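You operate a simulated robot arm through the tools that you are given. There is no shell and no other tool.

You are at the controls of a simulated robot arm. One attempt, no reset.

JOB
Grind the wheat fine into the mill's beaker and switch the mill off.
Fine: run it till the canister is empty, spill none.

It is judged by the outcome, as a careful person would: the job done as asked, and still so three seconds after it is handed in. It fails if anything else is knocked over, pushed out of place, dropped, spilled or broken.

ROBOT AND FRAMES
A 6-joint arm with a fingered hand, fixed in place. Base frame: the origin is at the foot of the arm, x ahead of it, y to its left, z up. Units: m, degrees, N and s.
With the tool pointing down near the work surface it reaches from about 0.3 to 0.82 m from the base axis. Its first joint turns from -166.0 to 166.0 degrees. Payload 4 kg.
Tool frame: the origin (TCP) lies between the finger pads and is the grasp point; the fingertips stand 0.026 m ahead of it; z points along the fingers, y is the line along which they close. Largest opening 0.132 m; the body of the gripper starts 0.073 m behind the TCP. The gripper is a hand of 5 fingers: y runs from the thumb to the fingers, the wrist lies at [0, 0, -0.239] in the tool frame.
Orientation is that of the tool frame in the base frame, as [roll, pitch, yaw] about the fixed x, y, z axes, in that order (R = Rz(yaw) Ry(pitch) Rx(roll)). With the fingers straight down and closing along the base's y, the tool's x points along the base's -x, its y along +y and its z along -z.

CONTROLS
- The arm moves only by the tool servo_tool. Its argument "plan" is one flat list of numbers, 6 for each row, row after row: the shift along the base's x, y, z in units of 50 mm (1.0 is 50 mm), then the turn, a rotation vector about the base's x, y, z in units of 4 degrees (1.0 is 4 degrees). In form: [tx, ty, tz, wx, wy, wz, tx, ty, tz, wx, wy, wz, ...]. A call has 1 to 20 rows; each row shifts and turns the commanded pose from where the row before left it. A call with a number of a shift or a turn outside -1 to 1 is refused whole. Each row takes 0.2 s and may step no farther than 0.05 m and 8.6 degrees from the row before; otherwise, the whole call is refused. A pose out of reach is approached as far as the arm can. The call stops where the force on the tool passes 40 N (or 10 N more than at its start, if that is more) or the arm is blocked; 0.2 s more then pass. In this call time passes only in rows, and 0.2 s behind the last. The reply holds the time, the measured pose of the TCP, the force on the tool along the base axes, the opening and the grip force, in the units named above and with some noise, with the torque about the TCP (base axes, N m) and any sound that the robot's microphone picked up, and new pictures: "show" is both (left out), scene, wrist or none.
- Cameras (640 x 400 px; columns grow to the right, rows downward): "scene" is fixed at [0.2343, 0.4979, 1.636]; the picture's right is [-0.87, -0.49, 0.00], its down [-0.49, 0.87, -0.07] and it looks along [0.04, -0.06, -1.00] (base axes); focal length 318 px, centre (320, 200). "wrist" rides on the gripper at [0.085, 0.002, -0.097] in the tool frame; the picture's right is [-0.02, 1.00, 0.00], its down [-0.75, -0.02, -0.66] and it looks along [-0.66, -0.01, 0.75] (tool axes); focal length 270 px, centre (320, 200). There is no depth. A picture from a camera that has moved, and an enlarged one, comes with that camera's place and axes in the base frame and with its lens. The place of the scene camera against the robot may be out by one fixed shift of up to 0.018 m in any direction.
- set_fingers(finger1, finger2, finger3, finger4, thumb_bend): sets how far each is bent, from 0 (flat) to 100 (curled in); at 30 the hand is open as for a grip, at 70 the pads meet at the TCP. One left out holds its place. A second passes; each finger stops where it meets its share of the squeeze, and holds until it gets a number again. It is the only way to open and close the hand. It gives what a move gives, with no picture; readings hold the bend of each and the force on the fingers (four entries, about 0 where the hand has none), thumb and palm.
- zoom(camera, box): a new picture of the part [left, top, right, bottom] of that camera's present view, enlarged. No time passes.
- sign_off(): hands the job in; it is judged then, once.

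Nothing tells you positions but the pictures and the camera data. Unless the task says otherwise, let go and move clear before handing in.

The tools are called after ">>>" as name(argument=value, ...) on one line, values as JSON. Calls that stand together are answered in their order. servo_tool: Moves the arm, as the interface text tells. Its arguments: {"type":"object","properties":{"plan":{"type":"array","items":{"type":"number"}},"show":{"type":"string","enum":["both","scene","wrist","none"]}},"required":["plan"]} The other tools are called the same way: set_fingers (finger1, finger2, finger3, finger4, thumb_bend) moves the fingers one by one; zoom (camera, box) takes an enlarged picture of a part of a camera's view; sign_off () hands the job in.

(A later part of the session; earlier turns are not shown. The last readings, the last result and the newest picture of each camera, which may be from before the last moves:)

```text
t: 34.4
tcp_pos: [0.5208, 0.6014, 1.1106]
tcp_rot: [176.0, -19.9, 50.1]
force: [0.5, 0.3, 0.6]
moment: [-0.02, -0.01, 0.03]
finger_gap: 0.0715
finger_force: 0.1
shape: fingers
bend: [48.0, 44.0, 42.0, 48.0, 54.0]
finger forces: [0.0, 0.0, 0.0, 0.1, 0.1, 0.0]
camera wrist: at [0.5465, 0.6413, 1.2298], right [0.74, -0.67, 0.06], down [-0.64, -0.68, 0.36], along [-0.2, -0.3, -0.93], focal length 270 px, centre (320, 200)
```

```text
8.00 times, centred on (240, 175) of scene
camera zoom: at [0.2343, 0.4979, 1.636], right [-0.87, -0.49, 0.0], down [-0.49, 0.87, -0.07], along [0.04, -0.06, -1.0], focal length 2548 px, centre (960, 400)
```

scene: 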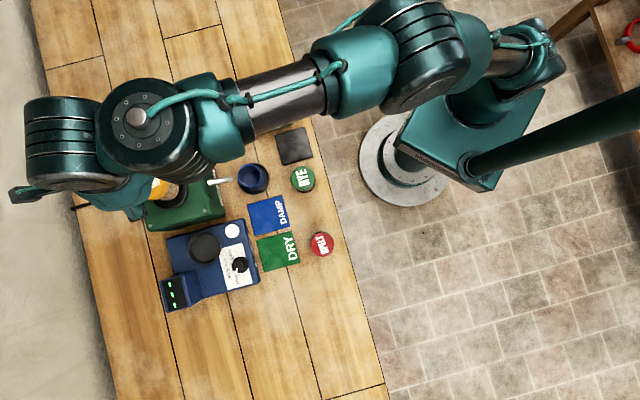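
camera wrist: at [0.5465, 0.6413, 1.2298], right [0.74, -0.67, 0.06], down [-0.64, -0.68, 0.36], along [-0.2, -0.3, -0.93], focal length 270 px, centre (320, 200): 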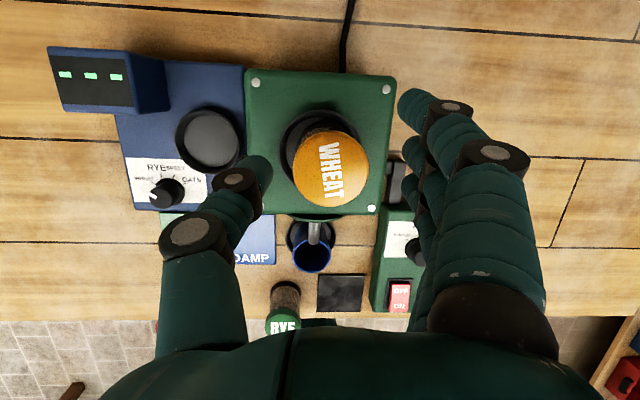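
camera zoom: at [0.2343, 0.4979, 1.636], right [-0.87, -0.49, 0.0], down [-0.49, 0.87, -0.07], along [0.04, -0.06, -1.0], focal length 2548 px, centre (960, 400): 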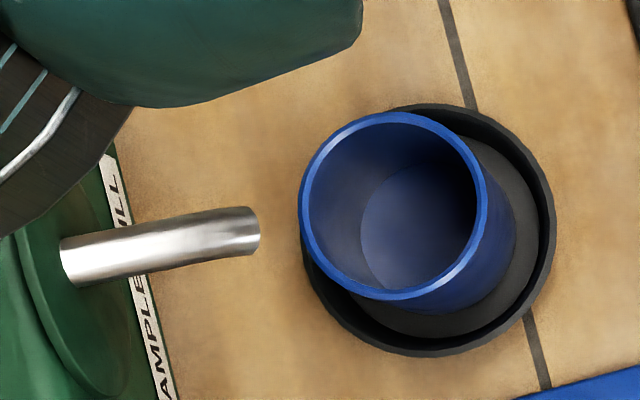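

The spout points straight into line with the beaker in its tray, so that's as the mill is laid out. Now I'll rise clear of the canister, back away from the mill, and swing over to the rocker switch (ON end at about (0.445, 0.317)).

>>> servo_tool(plan=[0, 0, 0.8, 0, 0, 0, -0.3, -0.3, 0.2, 0.3, 0.34, 0, -0.5, -0.5, 0, 0.3, 0.34, 0, -0.03, -0.28, 0, 0, 0, 1, -0.03, -0.28, 0, 0, 0, 1, -0.03, -0.28, 0, 0, 0, 1, -0.03, -0.28, 0, 0, 0, 1, -0.03, -0.28, 0, 0, 0, 1, -0.03, -0.28, 0, 0, 0, 1, -0.03, -0.28, 0, 0, 0, 1, -0.03, -0.28, 0, 0, 0, 1, -0.03, -0.28, 0, 0, 0, 1, -0.03, -0.28, 0, 0, 0, 1, -0.03, -0.28, 0, 0, 0, 1, -0.03, -0.28, 0, 0, 0, 1, -0.03, -0.28, 0, 0, 0, 1, -0.03, -0.28, 0, 0, 0, 1, -0.03, -0.28, 0, 0, 0, 1, -0.03, -0.28, 0, 0, 0, 1], show="both")

>>> zoom(camera="scene", box=[110, 130, 260, 230])

```text
t: 38.4
tcp_pos: [0.4504, 0.3381, 1.1481]
tcp_rot: [180.0, -20.1, 112.9]
force: [1.1, 0.1, 0.2]
moment: [0.01, -0.04, 0.0]
finger_gap: 0.072
finger_force: 0.0
shape: fingers
bend: [48.0, 44.0, 42.0, 48.0, 54.0]
finger forces: [0.0, 0.0, 0.1, 0.0, 0.0, 0.0]
out of reach, approached as far as the arm can: row 1
camera wrist: at [0.4337, 0.3816, 1.2678], right [0.93, 0.37, -0.01], down [0.35, -0.87, 0.36], along [0.13, -0.34, -0.93], focal length 270 px, centre (320, 200)
```

scene: 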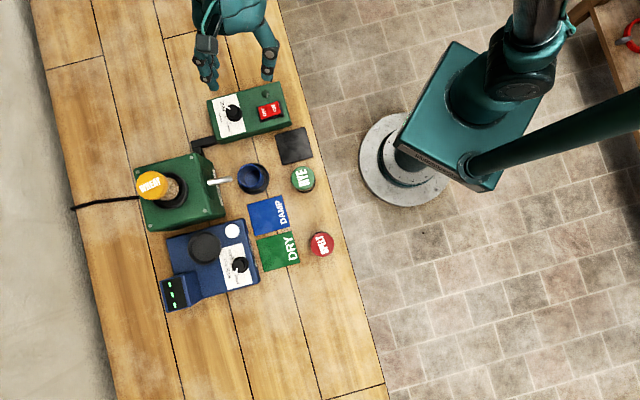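
wrist: 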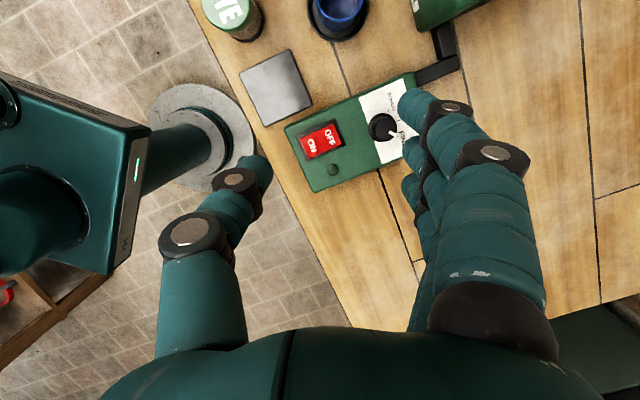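

```text
4.00 times, centred on (185, 180) of scene
camera zoom: at [0.2343, 0.4979, 1.636], right [-0.87, -0.49, 0.0], down [-0.49, 0.87, -0.07], along [0.04, -0.06, -1.0], focal length 1274 px, centre (860, 280)
```

zoom: 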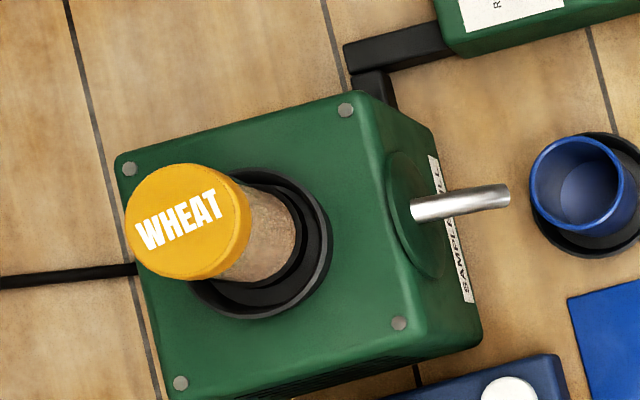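

The wheat canister stands upright in the mill socket and nothing else has moved. I'll zoom on the switch to fix its position and which side stands proud.

>>> zoom(camera="wrist", box=[280, 95, 400, 195])

>>> zoom(camera="scene", box=[245, 85, 295, 125])

>>> set_fingers(finger1=100, finger2=70, finger3=70, finger4=100, thumb_bend=70)

```text
4.00 times, centred on (340, 145) of wrist
camera zoom: at [0.4337, 0.3816, 1.2678], right [0.93, 0.37, -0.01], down [0.35, -0.87, 0.36], along [0.13, -0.34, -0.93], focal length 1081 px, centre (240, 420)
```

zoom: 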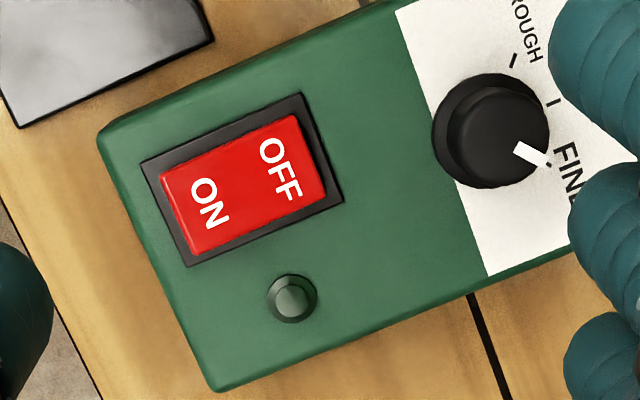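

```text
10.00 times, centred on (270, 105) of scene
camera zoom: at [0.2343, 0.4979, 1.636], right [-0.87, -0.49, 0.0], down [-0.49, 0.87, -0.07], along [0.04, -0.06, -1.0], focal length 3185 px, centre (820, 1150)
```

zoom: 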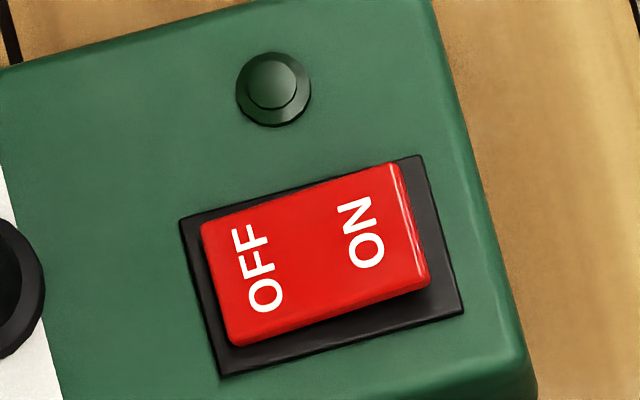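

```text
t: 39.4
tcp_pos: [0.4501, 0.3385, 1.149]
tcp_rot: [179.9, -20.0, 112.9]
force: [-0.2, 0.6, -0.5]
moment: [-0.01, -0.01, -0.02]
finger_gap: 0.0444
finger_force: 0.2
shape: fingers
bend: [100.0, 70.0, 70.0, 100.0, 70.0]
finger forces: [0.1, 0.0, 0.0, 0.0, 0.0, 0.0]
```

FINE is confirmed and the ON end stands proud (mill off). I'll straighten the hand to vertical over the ON end, fingertips pinched together as a probe, and stop well above it.

>>> servo_tool(plan=[-0.013, -0.045, -0.3, 0, 0, 0.95, -0.013, -0.045, -0.3, 0, 0, 0.95, -0.013, -0.045, -0.3, 0, 0, 0.95, -0.013, -0.045, -0.3, 0, 0, 0.95, -0.013, -0.045, -0.3, 0, 0, 0.95, -0.013, -0.045, -0.3, -0.747, -0.665, 0, -0.013, -0.045, -0.3, -0.747, -0.665, 0, -0.013, -0.045, -0.3, -0.747, -0.665, 0, -0.013, -0.045, -0.3, -0.747, -0.665, 0, -0.013, -0.045, -0.3, -0.747, -0.665, 0], show="both")

>>> zoom(camera="wrist", box=[220, 80, 460, 230])

```text
t: 41.6
tcp_pos: [0.4421, 0.316, 0.9986]
tcp_rot: [179.9, 0.2, 131.8]
force: [-0.4, -1.1, 0.6]
moment: [0.01, -0.01, -0.04]
finger_gap: 0.0443
finger_force: 0.0
shape: fingers
bend: [100.0, 70.0, 70.0, 100.0, 70.0]
finger forces: [0.0, 0.0, 0.0, 0.0, 0.0, 0.0]
camera wrist: at [0.3878, 0.3804, 1.0942], right [0.76, 0.65, 0.0], down [0.49, -0.57, 0.66], along [0.43, -0.5, -0.75], focal length 270 px, centre (320, 200)
```

scene: 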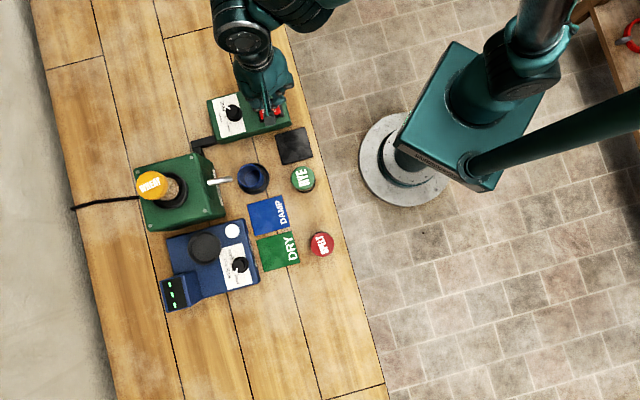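
wrist: 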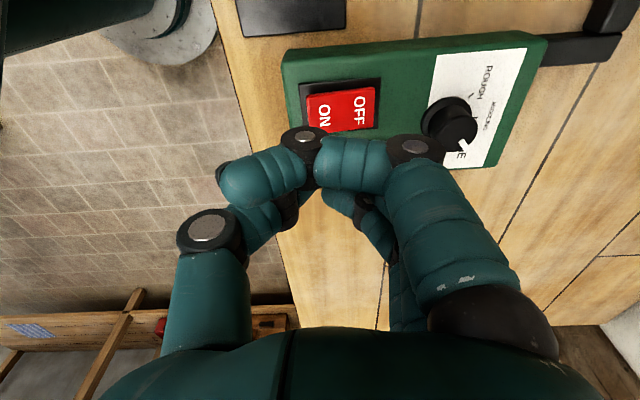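

```text
2.67 times, centred on (340, 155) of wrist
camera zoom: at [0.3878, 0.3804, 1.0942], right [0.76, 0.65, 0.0], down [0.49, -0.57, 0.66], along [0.43, -0.5, -0.75], focal length 721 px, centre (267, 320)
```

zoom: 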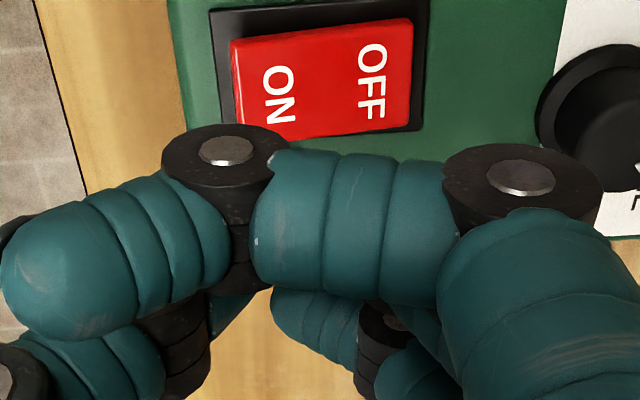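

The probe is above the ON end; finger 1 hides the tips but the geometry checks out from the knob grasp. I'll descend to just above the rocker and then press in small steps, watching force and sound.

>>> servo_tool(plan=[0.015, 0, -0.4, 0, 0, 0, 0.01, 0, -0.5, 0, 0, 0], show="wrist")

>>> zoom(camera="wrist", box=[220, 80, 460, 230])

>>> zoom(camera="scene", box=[225, 75, 305, 135])

```text
t: 42.2
tcp_pos: [0.4435, 0.3153, 0.9538]
tcp_rot: [179.9, 0.0, 131.8]
force: [0.4, 1.0, -0.8]
moment: [0.0, 0.0, 0.02]
finger_gap: 0.0441
finger_force: 0.0
shape: fingers
bend: [100.0, 70.0, 70.0, 100.0, 70.0]
finger forces: [0.0, 0.1, 0.0, 0.1, 0.0, 0.0]
camera wrist: at [0.389, 0.3809, 1.0499], right [0.76, 0.65, 0.0], down [0.49, -0.57, 0.66], along [0.43, -0.5, -0.75], focal length 270 px, centre (320, 200)
```

wrist: 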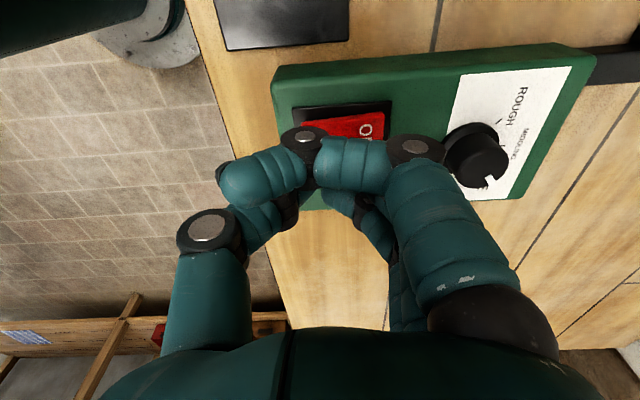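

```text
2.67 times, centred on (340, 155) of wrist
camera zoom: at [0.389, 0.3809, 1.0499], right [0.76, 0.65, 0.0], down [0.49, -0.57, 0.66], along [0.43, -0.5, -0.75], focal length 721 px, centre (267, 320)
```

zoom: 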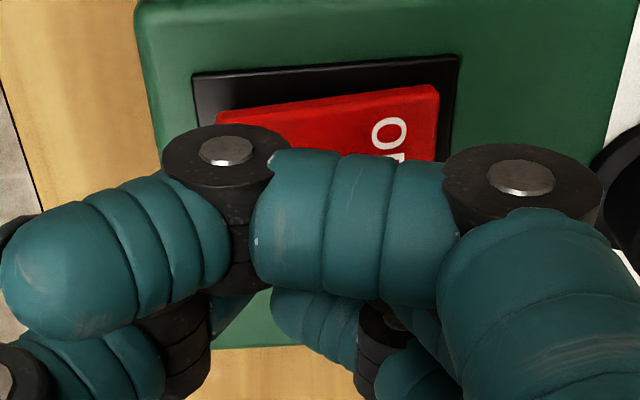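

```text
6.67 times, centred on (265, 105) of scene
camera zoom: at [0.2343, 0.4979, 1.636], right [-0.87, -0.49, 0.0], down [-0.49, 0.87, -0.07], along [0.04, -0.06, -1.0], focal length 2124 px, centre (687, 833)
```

zoom: 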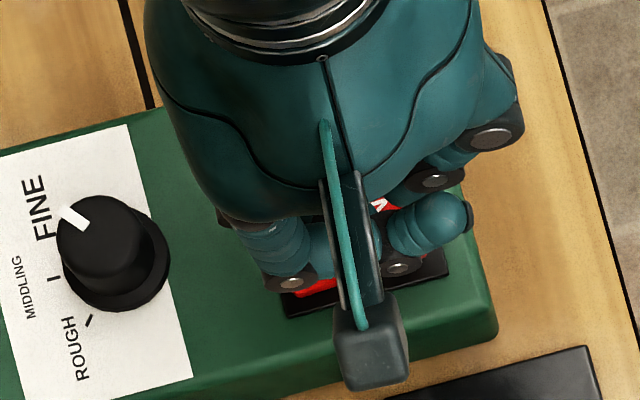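

>>> servo_tool(plan=[0, 0, -0.12, 0, 0, 0, 0, 0, -0.12, 0, 0, 0], show="none")

```text
t: 42.8
tcp_pos: [0.4443, 0.3167, 0.9411]
tcp_rot: [180.0, 0.0, 131.8]
force: [-0.5, -0.6, 0.3]
moment: [0.01, 0.04, 0.01]
finger_gap: 0.0442
finger_force: 0.1
shape: fingers
bend: [100.0, 70.0, 70.0, 100.0, 70.0]
finger forces: [0.0, 0.0, 0.1, 0.1, 0.0, 0.0]
```

>>> servo_tool(plan=[0, 0, -0.06, 0, 0, 0, 0, 0, -0.06, 0, 0, 0], show="none")

```text
t: 43.4
tcp_pos: [0.4446, 0.3151, 0.935]
tcp_rot: [180.0, 0.0, 131.8]
force: [-1.2, 0.4, -0.4]
moment: [0.0, -0.03, 0.01]
finger_gap: 0.0443
finger_force: 0.2
shape: fingers
bend: [100.0, 70.0, 70.0, 100.0, 70.0]
finger forces: [0.1, 0.0, 0.0, 0.0, 0.1, 0.0]
```

>>> servo_tool(plan=[0, 0, -0.06, 0, 0, 0, 0, 0, -0.06, 0, 0, 0], show="none")

>>> zoom(camera="wrist", box=[220, 80, 460, 230])

```text
t: 44.0
tcp_pos: [0.4443, 0.3157, 0.9297]
tcp_rot: [-180.0, 0.0, 131.8]
force: [0.0, 0.2, 0.8]
moment: [0.0, 0.01, 0.03]
finger_gap: 0.0444
finger_force: 0.1
shape: fingers
bend: [100.0, 70.0, 70.0, 100.0, 70.0]
finger forces: [0.0, 0.0, 0.0, 0.1, 0.0, 0.0]
```

```text
2.67 times, centred on (340, 155) of wrist
camera zoom: at [0.3893, 0.3808, 1.0258], right [0.76, 0.65, 0.0], down [0.49, -0.57, 0.66], along [0.43, -0.5, -0.75], focal length 721 px, centre (267, 320)
```

zoom: 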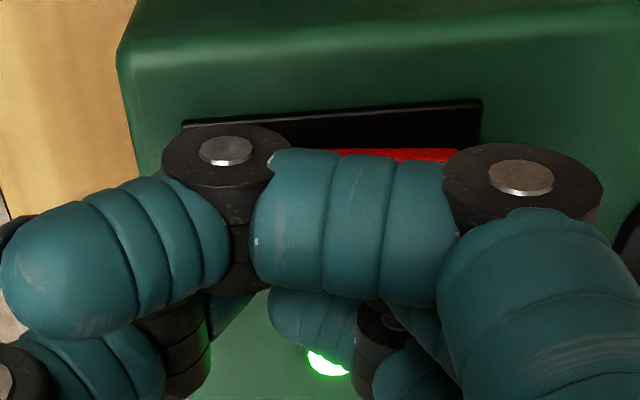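

The green lamp has just lit, so the rocker has gone over to ON. I'll raise the hand and look at the switch, the spout and the canister.

>>> servo_tool(plan=[0, 0, 0.6, 0, 0, 0, 0, 0, 0.9, 0, 0, 0], show="both")

>>> zoom(camera="scene", box=[120, 80, 310, 220])

>>> zoom(camera="wrist", box=[220, 60, 460, 210])

```text
t: 44.6
tcp_pos: [0.4443, 0.3149, 1.0053]
tcp_rot: [-180.0, -0.1, 131.7]
force: [-0.9, 0.1, 0.2]
moment: [-0.01, 0.02, -0.01]
finger_gap: 0.0442
finger_force: 0.1
shape: fingers
bend: [100.0, 70.0, 70.0, 100.0, 70.0]
finger forces: [0.0, 0.0, 0.0, 0.1, 0.0, 0.0]
camera wrist: at [0.3896, 0.3802, 1.101], right [0.76, 0.65, 0.0], down [0.49, -0.57, 0.66], along [0.43, -0.5, -0.75], focal length 270 px, centre (320, 200)
```

scene: 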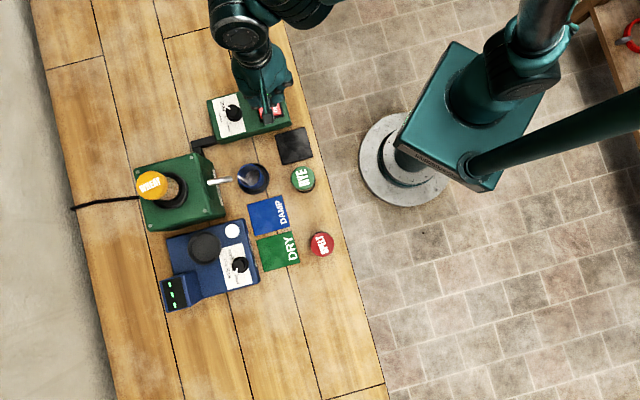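
wrist: 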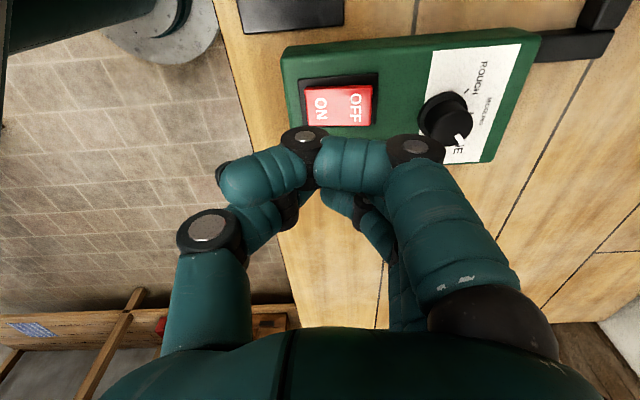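

```text
2.86 times, centred on (215, 150) of scene
camera zoom: at [0.2343, 0.4979, 1.636], right [-0.87, -0.49, 0.0], down [-0.49, 0.87, -0.07], along [0.04, -0.06, -1.0], focal length 910 px, centre (620, 343)
```

zoom: 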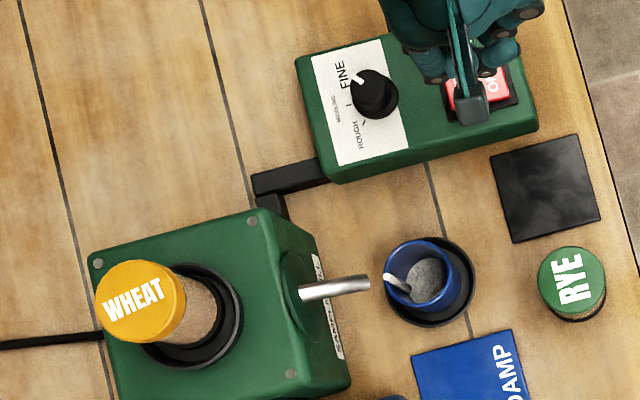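

```text
2.67 times, centred on (340, 135) of wrist
camera zoom: at [0.3896, 0.3802, 1.101], right [0.76, 0.65, 0.0], down [0.49, -0.57, 0.66], along [0.43, -0.5, -0.75], focal length 721 px, centre (267, 373)
```

zoom: 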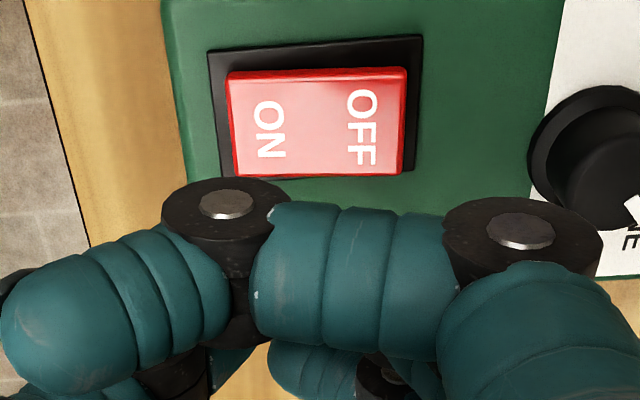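

The mill is running (lamp lit, rocker over to ON) and flour is streaming into the beaker. I'll zoom in on the stream and on the canister body.

>>> zoom(camera="scene", box=[200, 150, 280, 200])

>>> zoom(camera="scene", box=[125, 155, 205, 205])

```text
8.00 times, centred on (240, 175) of scene
camera zoom: at [0.2343, 0.4979, 1.636], right [-0.87, -0.49, 0.0], down [-0.49, 0.87, -0.07], along [0.04, -0.06, -1.0], focal length 2548 px, centre (960, 400)
```

zoom: 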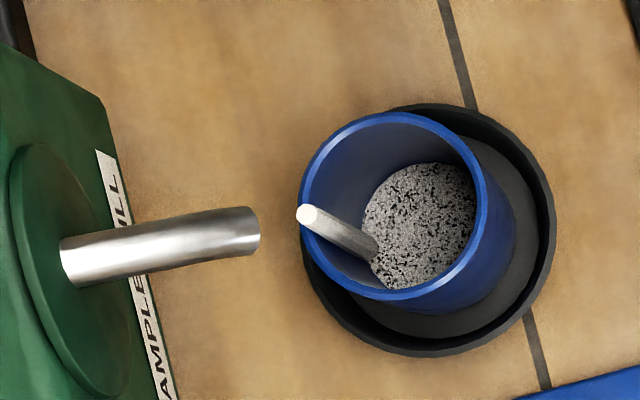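

```text
8.00 times, centred on (165, 180) of scene
camera zoom: at [0.2343, 0.4979, 1.636], right [-0.87, -0.49, 0.0], down [-0.49, 0.87, -0.07], along [0.04, -0.06, -1.0], focal length 2548 px, centre (1560, 360)
```

zoom: 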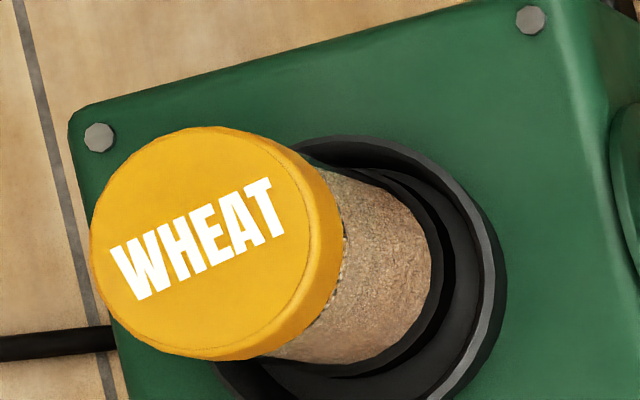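

Flour falls cleanly inside the beaker. While it grinds I'll shift over the OFF end of the rocker (still well above it) and wait, monitoring the canister.

>>> servo_tool(plan=[0.23, 0.25, 0, 0, 0, 0, 0.23, 0.25, 0, 0, 0, 0, 0, 0, 0, 0, 0, 0, 0, 0, 0, 0, 0, 0, 0, 0, 0, 0, 0, 0, 0, 0, 0, 0, 0, 0, 0, 0, 0, 0, 0, 0, 0, 0, 0, 0, 0, 0, 0, 0, 0, 0, 0, 0, 0, 0, 0, 0, 0, 0], show="both")

>>> zoom(camera="scene", box=[125, 140, 285, 220])

>>> zoom(camera="wrist", box=[220, 60, 460, 210])

```text
t: 46.8
tcp_pos: [0.4677, 0.3401, 1.0044]
tcp_rot: [179.9, -0.1, 131.8]
force: [-0.4, -0.7, -0.1]
moment: [-0.01, 0.0, -0.01]
finger_gap: 0.0443
finger_force: 0.1
shape: fingers
bend: [100.0, 70.0, 70.0, 100.0, 70.0]
finger forces: [0.0, 0.1, 0.0, 0.1, 0.0, 0.0]
camera wrist: at [0.4125, 0.4052, 1.101], right [0.76, 0.65, 0.0], down [0.49, -0.57, 0.66], along [0.43, -0.5, -0.75], focal length 270 px, centre (320, 200)
```

scene: 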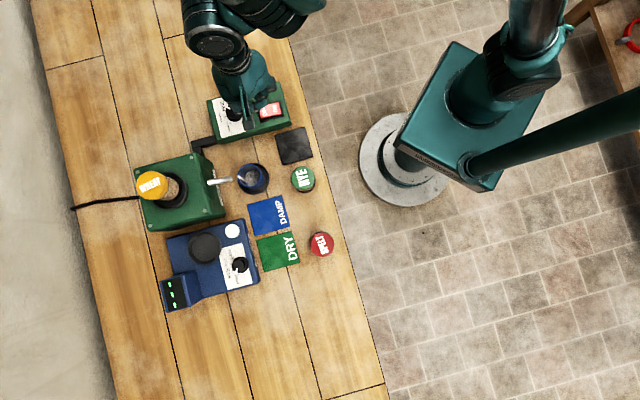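
wrist: 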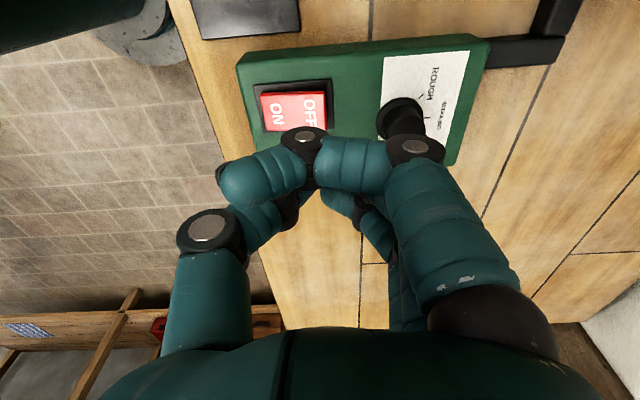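

```text
4.00 times, centred on (205, 180) of scene
camera zoom: at [0.2343, 0.4979, 1.636], right [-0.87, -0.49, 0.0], down [-0.49, 0.87, -0.07], along [0.04, -0.06, -1.0], focal length 1274 px, centre (780, 280)
```

zoom: 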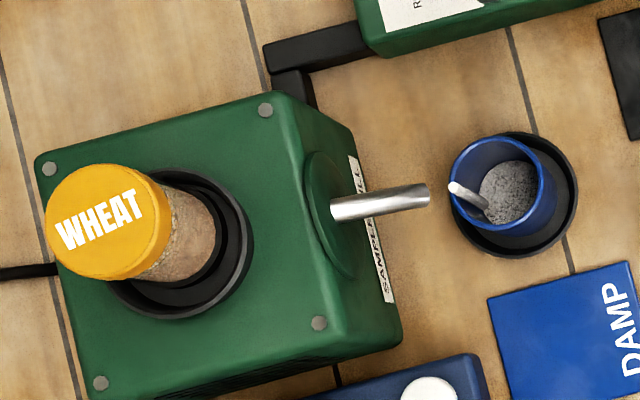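

```text
2.67 times, centred on (340, 135) of wrist
camera zoom: at [0.4125, 0.4052, 1.101], right [0.76, 0.65, 0.0], down [0.49, -0.57, 0.66], along [0.43, -0.5, -0.75], focal length 721 px, centre (267, 373)
```

zoom: 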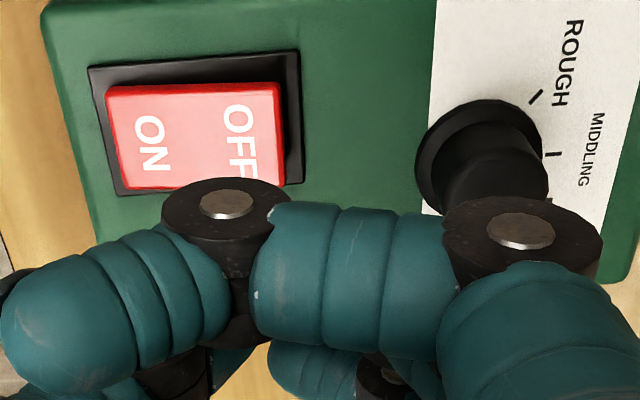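

The grain level in the canister is dropping from the top. I'll keep waiting.

>>> servo_tool(plan=[0, 0, 0, 0, 0, 0, 0, 0, 0, 0, 0, 0, 0, 0, 0, 0, 0, 0, 0, 0, 0, 0, 0, 0, 0, 0, 0, 0, 0, 0, 0, 0, 0, 0, 0, 0, 0, 0, 0, 0, 0, 0, 0, 0, 0, 0, 0, 0, 0, 0, 0, 0, 0, 0, 0, 0, 0, 0, 0, 0, 0, 0, 0, 0, 0, 0, 0, 0, 0, 0, 0, 0, 0, 0, 0, 0, 0, 0, 0, 0, 0, 0, 0, 0, 0, 0, 0, 0, 0, 0, 0, 0, 0, 0, 0, 0, 0, 0, 0, 0, 0, 0, 0, 0, 0, 0, 0, 0, 0, 0, 0, 0, 0, 0, 0, 0, 0, 0, 0, 0], show="none")

>>> zoom(camera="scene", box=[125, 140, 285, 220])

>>> zoom(camera="scene", box=[125, 155, 205, 205])

```text
t: 51.0
tcp_pos: [0.467, 0.3412, 1.0047]
tcp_rot: [-180.0, 0.0, 131.7]
force: [-0.5, -0.6, -0.5]
moment: [-0.02, 0.0, 0.01]
finger_gap: 0.0445
finger_force: 0.0
shape: fingers
bend: [100.0, 70.0, 70.0, 100.0, 70.0]
finger forces: [0.1, 0.0, 0.0, 0.0, 0.1, 0.0]
```

```text
4.00 times, centred on (205, 180) of scene
camera zoom: at [0.2343, 0.4979, 1.636], right [-0.87, -0.49, 0.0], down [-0.49, 0.87, -0.07], along [0.04, -0.06, -1.0], focal length 1274 px, centre (780, 280)
```

zoom: 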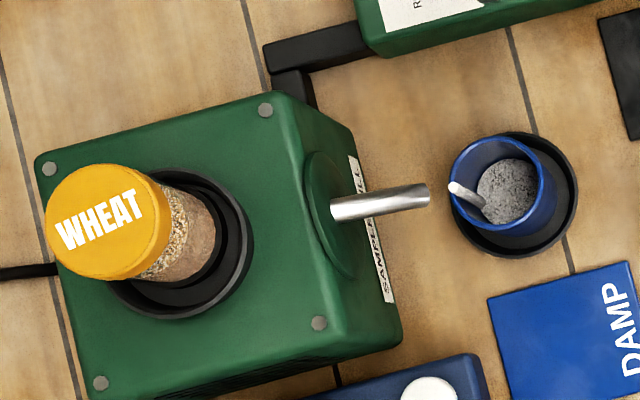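

```text
8.00 times, centred on (165, 180) of scene
camera zoom: at [0.2343, 0.4979, 1.636], right [-0.87, -0.49, 0.0], down [-0.49, 0.87, -0.07], along [0.04, -0.06, -1.0], focal length 2548 px, centre (1560, 360)
```

zoom: 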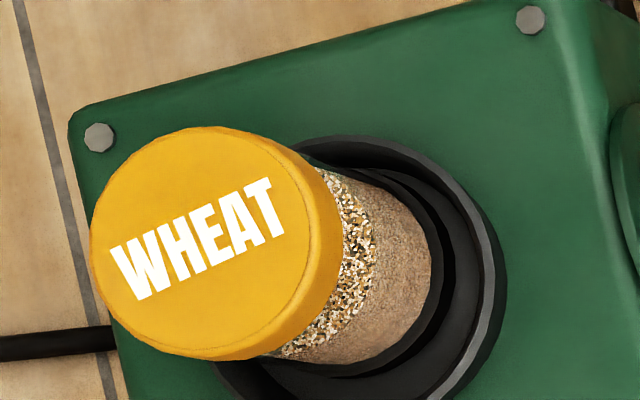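

>>> servo_tool(plan=[0, 0, 0, 0, 0, 0, 0, 0, 0, 0, 0, 0, 0, 0, 0, 0, 0, 0, 0, 0, 0, 0, 0, 0, 0, 0, 0, 0, 0, 0, 0, 0, 0, 0, 0, 0, 0, 0, 0, 0, 0, 0, 0, 0, 0, 0, 0, 0, 0, 0, 0, 0, 0, 0, 0, 0, 0, 0, 0, 0, 0, 0, 0, 0, 0, 0, 0, 0, 0, 0, 0, 0, 0, 0, 0, 0, 0, 0, 0, 0, 0, 0, 0, 0, 0, 0, 0, 0, 0, 0, 0, 0, 0, 0, 0, 0, 0, 0, 0, 0, 0, 0, 0, 0, 0, 0, 0, 0, 0, 0, 0, 0, 0, 0, 0, 0, 0, 0, 0, 0], show="none")

>>> servo_tool(plan=[0, 0, 0, 0, 0, 0, 0, 0, 0, 0, 0, 0, 0, 0, 0, 0, 0, 0, 0, 0, 0, 0, 0, 0, 0, 0, 0, 0, 0, 0, 0, 0, 0, 0, 0, 0, 0, 0, 0, 0, 0, 0, 0, 0, 0, 0, 0, 0, 0, 0, 0, 0, 0, 0, 0, 0, 0, 0, 0, 0, 0, 0, 0, 0, 0, 0, 0, 0, 0, 0, 0, 0, 0, 0, 0, 0, 0, 0, 0, 0, 0, 0, 0, 0, 0, 0, 0, 0, 0, 0, 0, 0, 0, 0, 0, 0, 0, 0, 0, 0, 0, 0, 0, 0, 0, 0, 0, 0, 0, 0, 0, 0, 0, 0, 0, 0, 0, 0, 0, 0], show="none")

>>> zoom(camera="scene", box=[125, 140, 285, 220])

>>> zoom(camera="scene", box=[125, 155, 205, 205])

```text
t: 55.2
tcp_pos: [0.4677, 0.3406, 1.0049]
tcp_rot: [180.0, 0.1, 131.8]
force: [-0.7, -0.5, -0.2]
moment: [-0.03, 0.01, -0.03]
finger_gap: 0.0443
finger_force: 0.1
shape: fingers
bend: [100.0, 70.0, 70.0, 100.0, 70.0]
finger forces: [0.1, 0.0, 0.1, 0.0, 0.0, 0.0]
```

```text
t: 59.4
tcp_pos: [0.4683, 0.3397, 1.0045]
tcp_rot: [180.0, 0.0, 131.8]
force: [-0.4, 0.8, -0.5]
moment: [0.01, -0.01, 0.02]
finger_gap: 0.0446
finger_force: 0.0
shape: fingers
bend: [100.0, 70.0, 70.0, 100.0, 70.0]
finger forces: [0.0, 0.1, 0.0, 0.1, 0.0, 0.0]
```

```text
4.00 times, centred on (205, 180) of scene
camera zoom: at [0.2343, 0.4979, 1.636], right [-0.87, -0.49, 0.0], down [-0.49, 0.87, -0.07], along [0.04, -0.06, -1.0], focal length 1274 px, centre (780, 280)
```

zoom: 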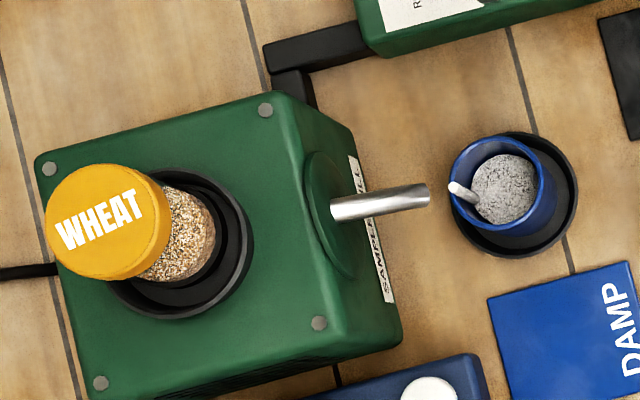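

```text
8.00 times, centred on (165, 180) of scene
camera zoom: at [0.2343, 0.4979, 1.636], right [-0.87, -0.49, 0.0], down [-0.49, 0.87, -0.07], along [0.04, -0.06, -1.0], focal length 2548 px, centre (1560, 360)
```

zoom: 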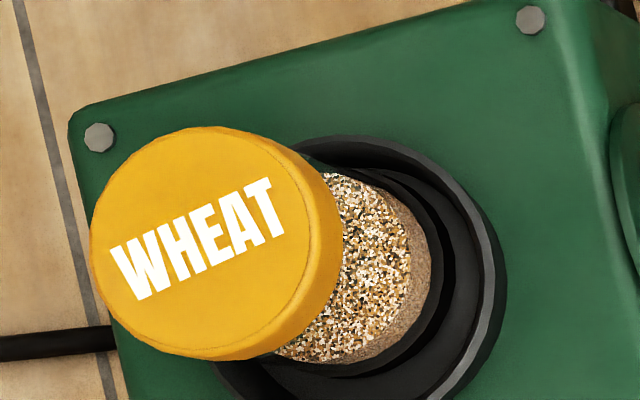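

Most of the grain is through; only a thin layer remains. I'll keep waiting.

>>> servo_tool(plan=[0, 0, 0, 0, 0, 0, 0, 0, 0, 0, 0, 0, 0, 0, 0, 0, 0, 0, 0, 0, 0, 0, 0, 0, 0, 0, 0, 0, 0, 0, 0, 0, 0, 0, 0, 0, 0, 0, 0, 0, 0, 0, 0, 0, 0, 0, 0, 0, 0, 0, 0, 0, 0, 0, 0, 0, 0, 0, 0, 0, 0, 0, 0, 0, 0, 0, 0, 0, 0, 0, 0, 0, 0, 0, 0, 0, 0, 0, 0, 0, 0, 0, 0, 0, 0, 0, 0, 0, 0, 0, 0, 0, 0, 0, 0, 0, 0, 0, 0, 0, 0, 0, 0, 0, 0, 0, 0, 0, 0, 0, 0, 0, 0, 0, 0, 0, 0, 0, 0, 0], show="none")

>>> zoom(camera="scene", box=[125, 155, 205, 205])

>>> zoom(camera="scene", box=[200, 150, 280, 200])

```text
t: 63.6
tcp_pos: [0.4678, 0.3423, 1.0042]
tcp_rot: [-180.0, 0.0, 131.8]
force: [-0.5, 0.3, 0.0]
moment: [0.05, 0.01, -0.01]
finger_gap: 0.0442
finger_force: 0.0
shape: fingers
bend: [100.0, 70.0, 70.0, 100.0, 70.0]
finger forces: [0.1, 0.0, 0.0, 0.0, 0.0, 0.1]
```

```text
8.00 times, centred on (165, 180) of scene
camera zoom: at [0.2343, 0.4979, 1.636], right [-0.87, -0.49, 0.0], down [-0.49, 0.87, -0.07], along [0.04, -0.06, -1.0], focal length 2548 px, centre (1560, 360)
```

zoom: 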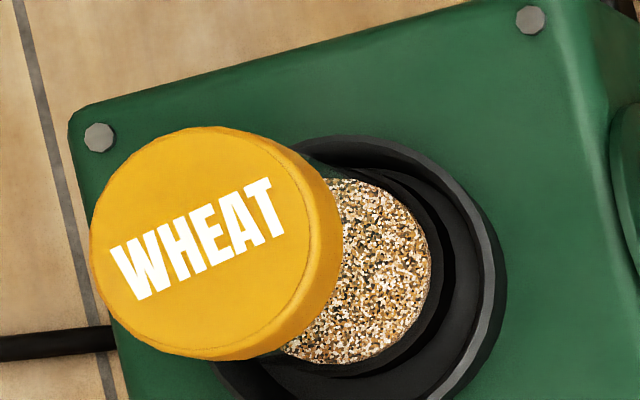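

```text
8.00 times, centred on (240, 175) of scene
camera zoom: at [0.2343, 0.4979, 1.636], right [-0.87, -0.49, 0.0], down [-0.49, 0.87, -0.07], along [0.04, -0.06, -1.0], focal length 2548 px, centre (960, 400)
```

zoom: 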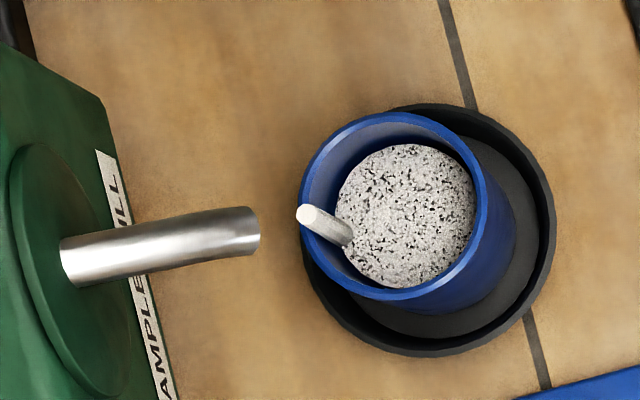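

>>> servo_tool(plan=[0, 0, 0, 0, 0, 0, 0, 0, 0, 0, 0, 0, 0, 0, 0, 0, 0, 0, 0, 0, 0, 0, 0, 0, 0, 0, 0, 0, 0, 0, 0, 0, 0, 0, 0, 0, 0, 0, 0, 0, 0, 0, 0, 0, 0, 0, 0, 0, 0, 0, 0, 0, 0, 0, 0, 0, 0, 0, 0, 0], show="none")

>>> zoom(camera="scene", box=[125, 155, 205, 205])

>>> zoom(camera="scene", box=[200, 150, 280, 200])

```text
t: 65.8
tcp_pos: [0.4675, 0.3406, 1.0045]
tcp_rot: [-180.0, 0.1, 131.8]
force: [0.0, 0.8, 0.1]
moment: [0.02, 0.0, -0.05]
finger_gap: 0.0444
finger_force: 0.2
shape: fingers
bend: [100.0, 70.0, 70.0, 100.0, 70.0]
finger forces: [0.0, 0.1, 0.0, 0.1, 0.0, 0.0]
```

```text
8.00 times, centred on (165, 180) of scene
camera zoom: at [0.2343, 0.4979, 1.636], right [-0.87, -0.49, 0.0], down [-0.49, 0.87, -0.07], along [0.04, -0.06, -1.0], focal length 2548 px, centre (1560, 360)
```

zoom: 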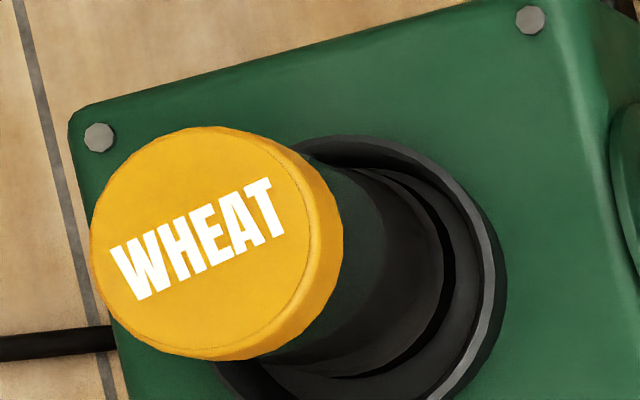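

```text
8.00 times, centred on (240, 175) of scene
camera zoom: at [0.2343, 0.4979, 1.636], right [-0.87, -0.49, 0.0], down [-0.49, 0.87, -0.07], along [0.04, -0.06, -1.0], focal length 2548 px, centre (960, 400)
```

zoom: 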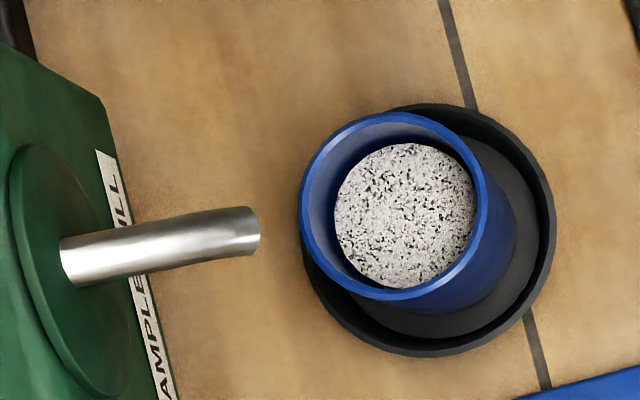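

The canister is empty and the stream has stopped, with nothing spilled. Now I'll press OFF: descend toward the OFF end, checking clearance from the knob.

>>> servo_tool(plan=[-0.05, -0.05, -0.5, 0, 0, 0, 0, 0, -0.5, 0, 0, 0], show="both")

>>> zoom(camera="wrist", box=[220, 80, 500, 230])

>>> zoom(camera="scene", box=[205, 75, 300, 135])

```text
t: 66.4
tcp_pos: [0.4647, 0.3378, 0.9543]
tcp_rot: [-180.0, 0.0, 131.8]
force: [0.4, 0.3, -0.2]
moment: [0.02, -0.01, -0.03]
finger_gap: 0.0445
finger_force: 0.1
shape: fingers
bend: [100.0, 70.0, 70.0, 100.0, 70.0]
finger forces: [0.0, 0.0, 0.1, 0.0, 0.0, 0.1]
camera wrist: at [0.4099, 0.4028, 1.0506], right [0.76, 0.65, 0.0], down [0.49, -0.57, 0.66], along [0.43, -0.5, -0.75], focal length 270 px, centre (320, 200)
```

scene: 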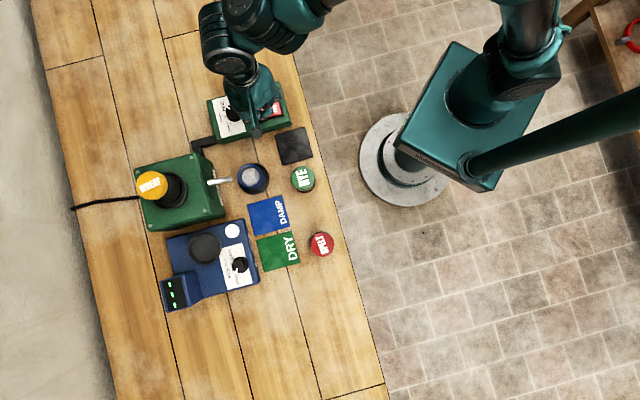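
wrist: 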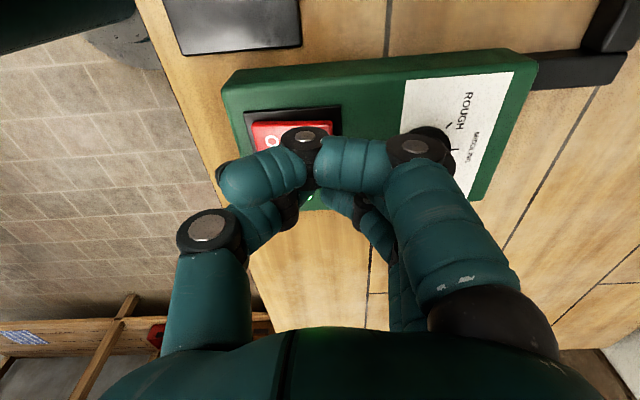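

```text
2.29 times, centred on (360, 155) of wrist
camera zoom: at [0.4099, 0.4028, 1.0506], right [0.76, 0.65, 0.0], down [0.49, -0.57, 0.66], along [0.43, -0.5, -0.75], focal length 618 px, centre (229, 303)
```

zoom: 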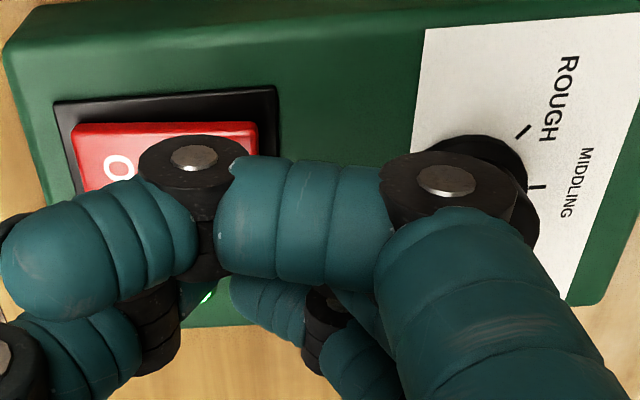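

```text
6.67 times, centred on (252, 105) of scene
camera zoom: at [0.2343, 0.4979, 1.636], right [-0.87, -0.49, 0.0], down [-0.49, 0.87, -0.07], along [0.04, -0.06, -1.0], focal length 2124 px, centre (770, 833)
```

zoom: 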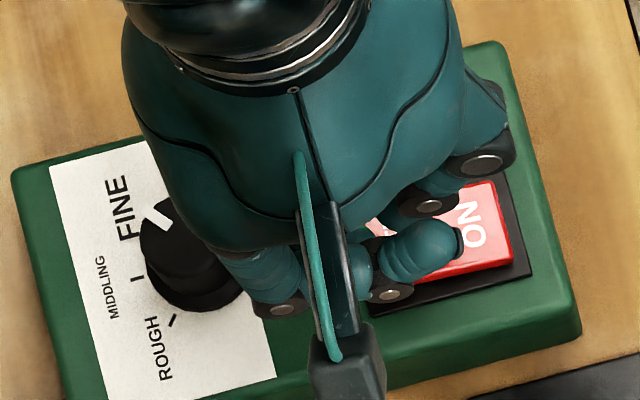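

>>> servo_tool(plan=[0, 0, -0.12, 0, 0, 0, 0, 0, -0.12, 0, 0, 0], show="none")

>>> zoom(camera="wrist", box=[220, 80, 500, 255])

```text
t: 67.0
tcp_pos: [0.4658, 0.3383, 0.9425]
tcp_rot: [180.0, 0.0, 131.9]
force: [0.1, 1.0, -0.1]
moment: [-0.02, 0.01, 0.0]
finger_gap: 0.0444
finger_force: 0.1
shape: fingers
bend: [100.0, 70.0, 70.0, 100.0, 70.0]
finger forces: [0.0, 0.0, 0.1, 0.0, 0.1, 0.0]
```

```text
2.29 times, centred on (360, 168) of wrist
camera zoom: at [0.4099, 0.4032, 1.0389], right [0.76, 0.65, 0.0], down [0.49, -0.57, 0.66], along [0.43, -0.5, -0.75], focal length 618 px, centre (229, 274)
```

zoom: 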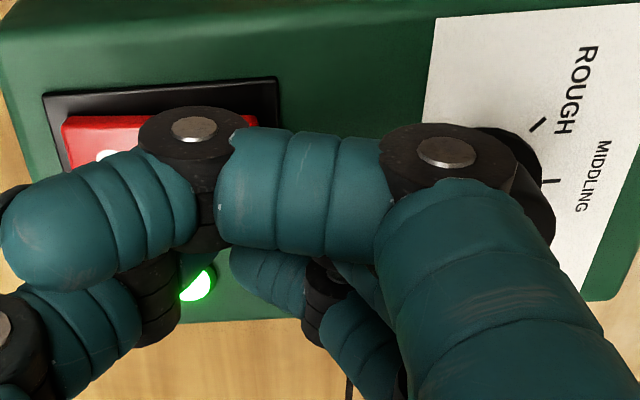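

>>> servo_tool(plan=[0, 0, -0.06, 0, 0, 0, 0, 0, -0.06, 0, 0, 0], show="none")

>>> zoom(camera="wrist", box=[220, 80, 500, 255])

```text
t: 67.6
tcp_pos: [0.4633, 0.3384, 0.9361]
tcp_rot: [-179.9, 0.1, 131.9]
force: [-0.6, -0.3, 0.0]
moment: [0.01, 0.0, -0.03]
finger_gap: 0.044
finger_force: 0.0
shape: fingers
bend: [100.0, 70.0, 70.0, 100.0, 70.0]
finger forces: [0.0, 0.0, 0.0, 0.0, 0.0, 0.1]
```

```text
2.29 times, centred on (360, 168) of wrist
camera zoom: at [0.4098, 0.403, 1.0326], right [0.76, 0.65, 0.0], down [0.49, -0.57, 0.66], along [0.43, -0.5, -0.75], focal length 618 px, centre (229, 274)
```

zoom: 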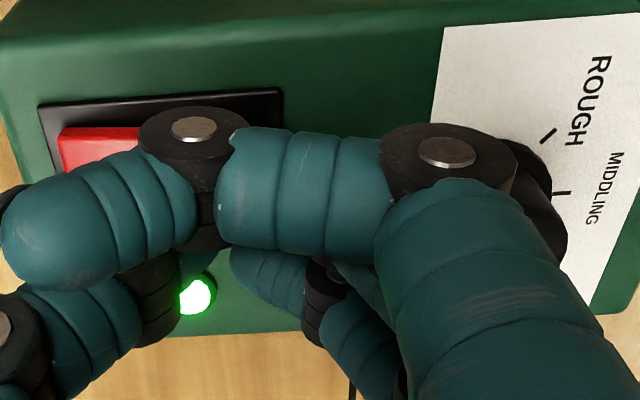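

>>> servo_tool(plan=[0, 0, -0.06, 0, 0, 0], show="none")

>>> zoom(camera="wrist", box=[220, 80, 500, 255])

```text
t: 68.0
tcp_pos: [0.465, 0.3386, 0.9334]
tcp_rot: [180.0, 0.0, 131.8]
force: [-0.2, 0.2, 0.3]
moment: [0.02, 0.02, 0.01]
finger_gap: 0.0446
finger_force: 0.2
shape: fingers
bend: [100.0, 70.0, 70.0, 100.0, 70.0]
finger forces: [0.0, 0.2, 0.0, 0.0, 0.1, 0.0]
```

```text
2.29 times, centred on (360, 168) of wrist
camera zoom: at [0.4098, 0.4032, 1.0297], right [0.76, 0.65, 0.0], down [0.49, -0.57, 0.66], along [0.43, -0.5, -0.75], focal length 618 px, centre (229, 274)
```

zoom: 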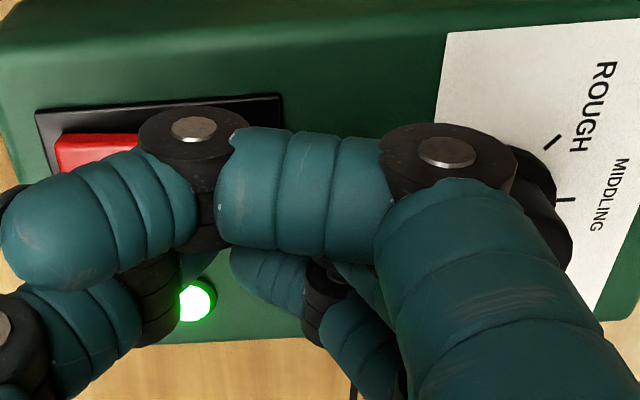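

>>> servo_tool(plan=[0, 0, -0.05, 0, 0, 0], show="none")

>>> zoom(camera="wrist", box=[220, 80, 500, 255])

```text
t: 68.4
tcp_pos: [0.4655, 0.3383, 0.9304]
tcp_rot: [180.0, 0.0, 131.8]
force: [0.0, 0.5, 1.3]
moment: [-0.04, 0.01, -0.01]
finger_gap: 0.0443
finger_force: 0.8
shape: fingers
bend: [100.0, 70.0, 70.0, 100.0, 70.0]
finger forces: [0.0, 0.3, 0.3, 0.0, 0.8, 0.1]
```

```text
2.29 times, centred on (360, 168) of wrist
camera zoom: at [0.4098, 0.4033, 1.0273], right [0.76, 0.65, 0.0], down [0.49, -0.57, 0.66], along [0.43, -0.5, -0.75], focal length 618 px, centre (229, 274)
```

zoom: 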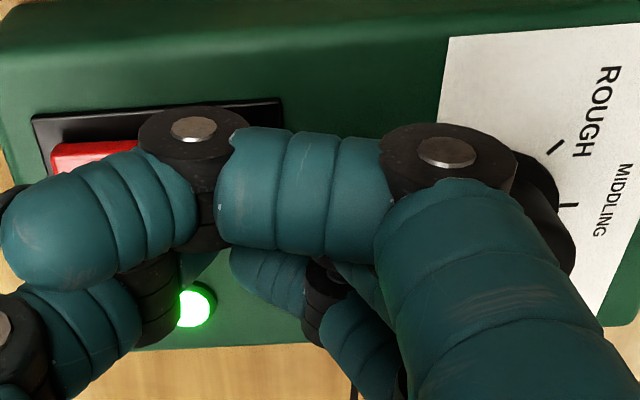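

The tips are now pressing on the rocker (about 1 N shared by fingers 2, 3 and thumb). A little further.

>>> servo_tool(plan=[0, 0, -0.04, 0, 0, 0], show="none")

>>> zoom(camera="wrist", box=[220, 80, 500, 255])

```text
t: 68.8
tcp_pos: [0.4649, 0.3388, 0.9288]
tcp_rot: [179.9, 0.0, 131.8]
force: [-1.5, 0.1, 8.2]
moment: [-0.07, 0.04, 0.0]
finger_gap: 0.0441
finger_force: 3.8
shape: fingers
bend: [100.0, 70.0, 70.0, 100.0, 70.0]
finger forces: [0.0, 0.0, 0.0, 0.0, 7.6, 0.0]
```

```text
2.29 times, centred on (360, 168) of wrist
camera zoom: at [0.4098, 0.4033, 1.0257], right [0.76, 0.65, 0.0], down [0.49, -0.57, 0.66], along [0.43, -0.5, -0.75], focal length 618 px, centre (229, 274)
```

zoom: 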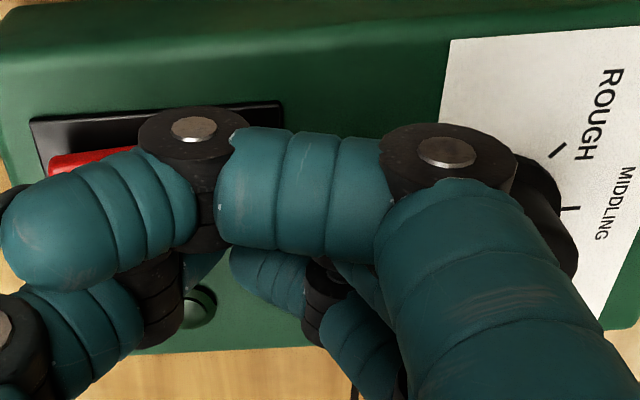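

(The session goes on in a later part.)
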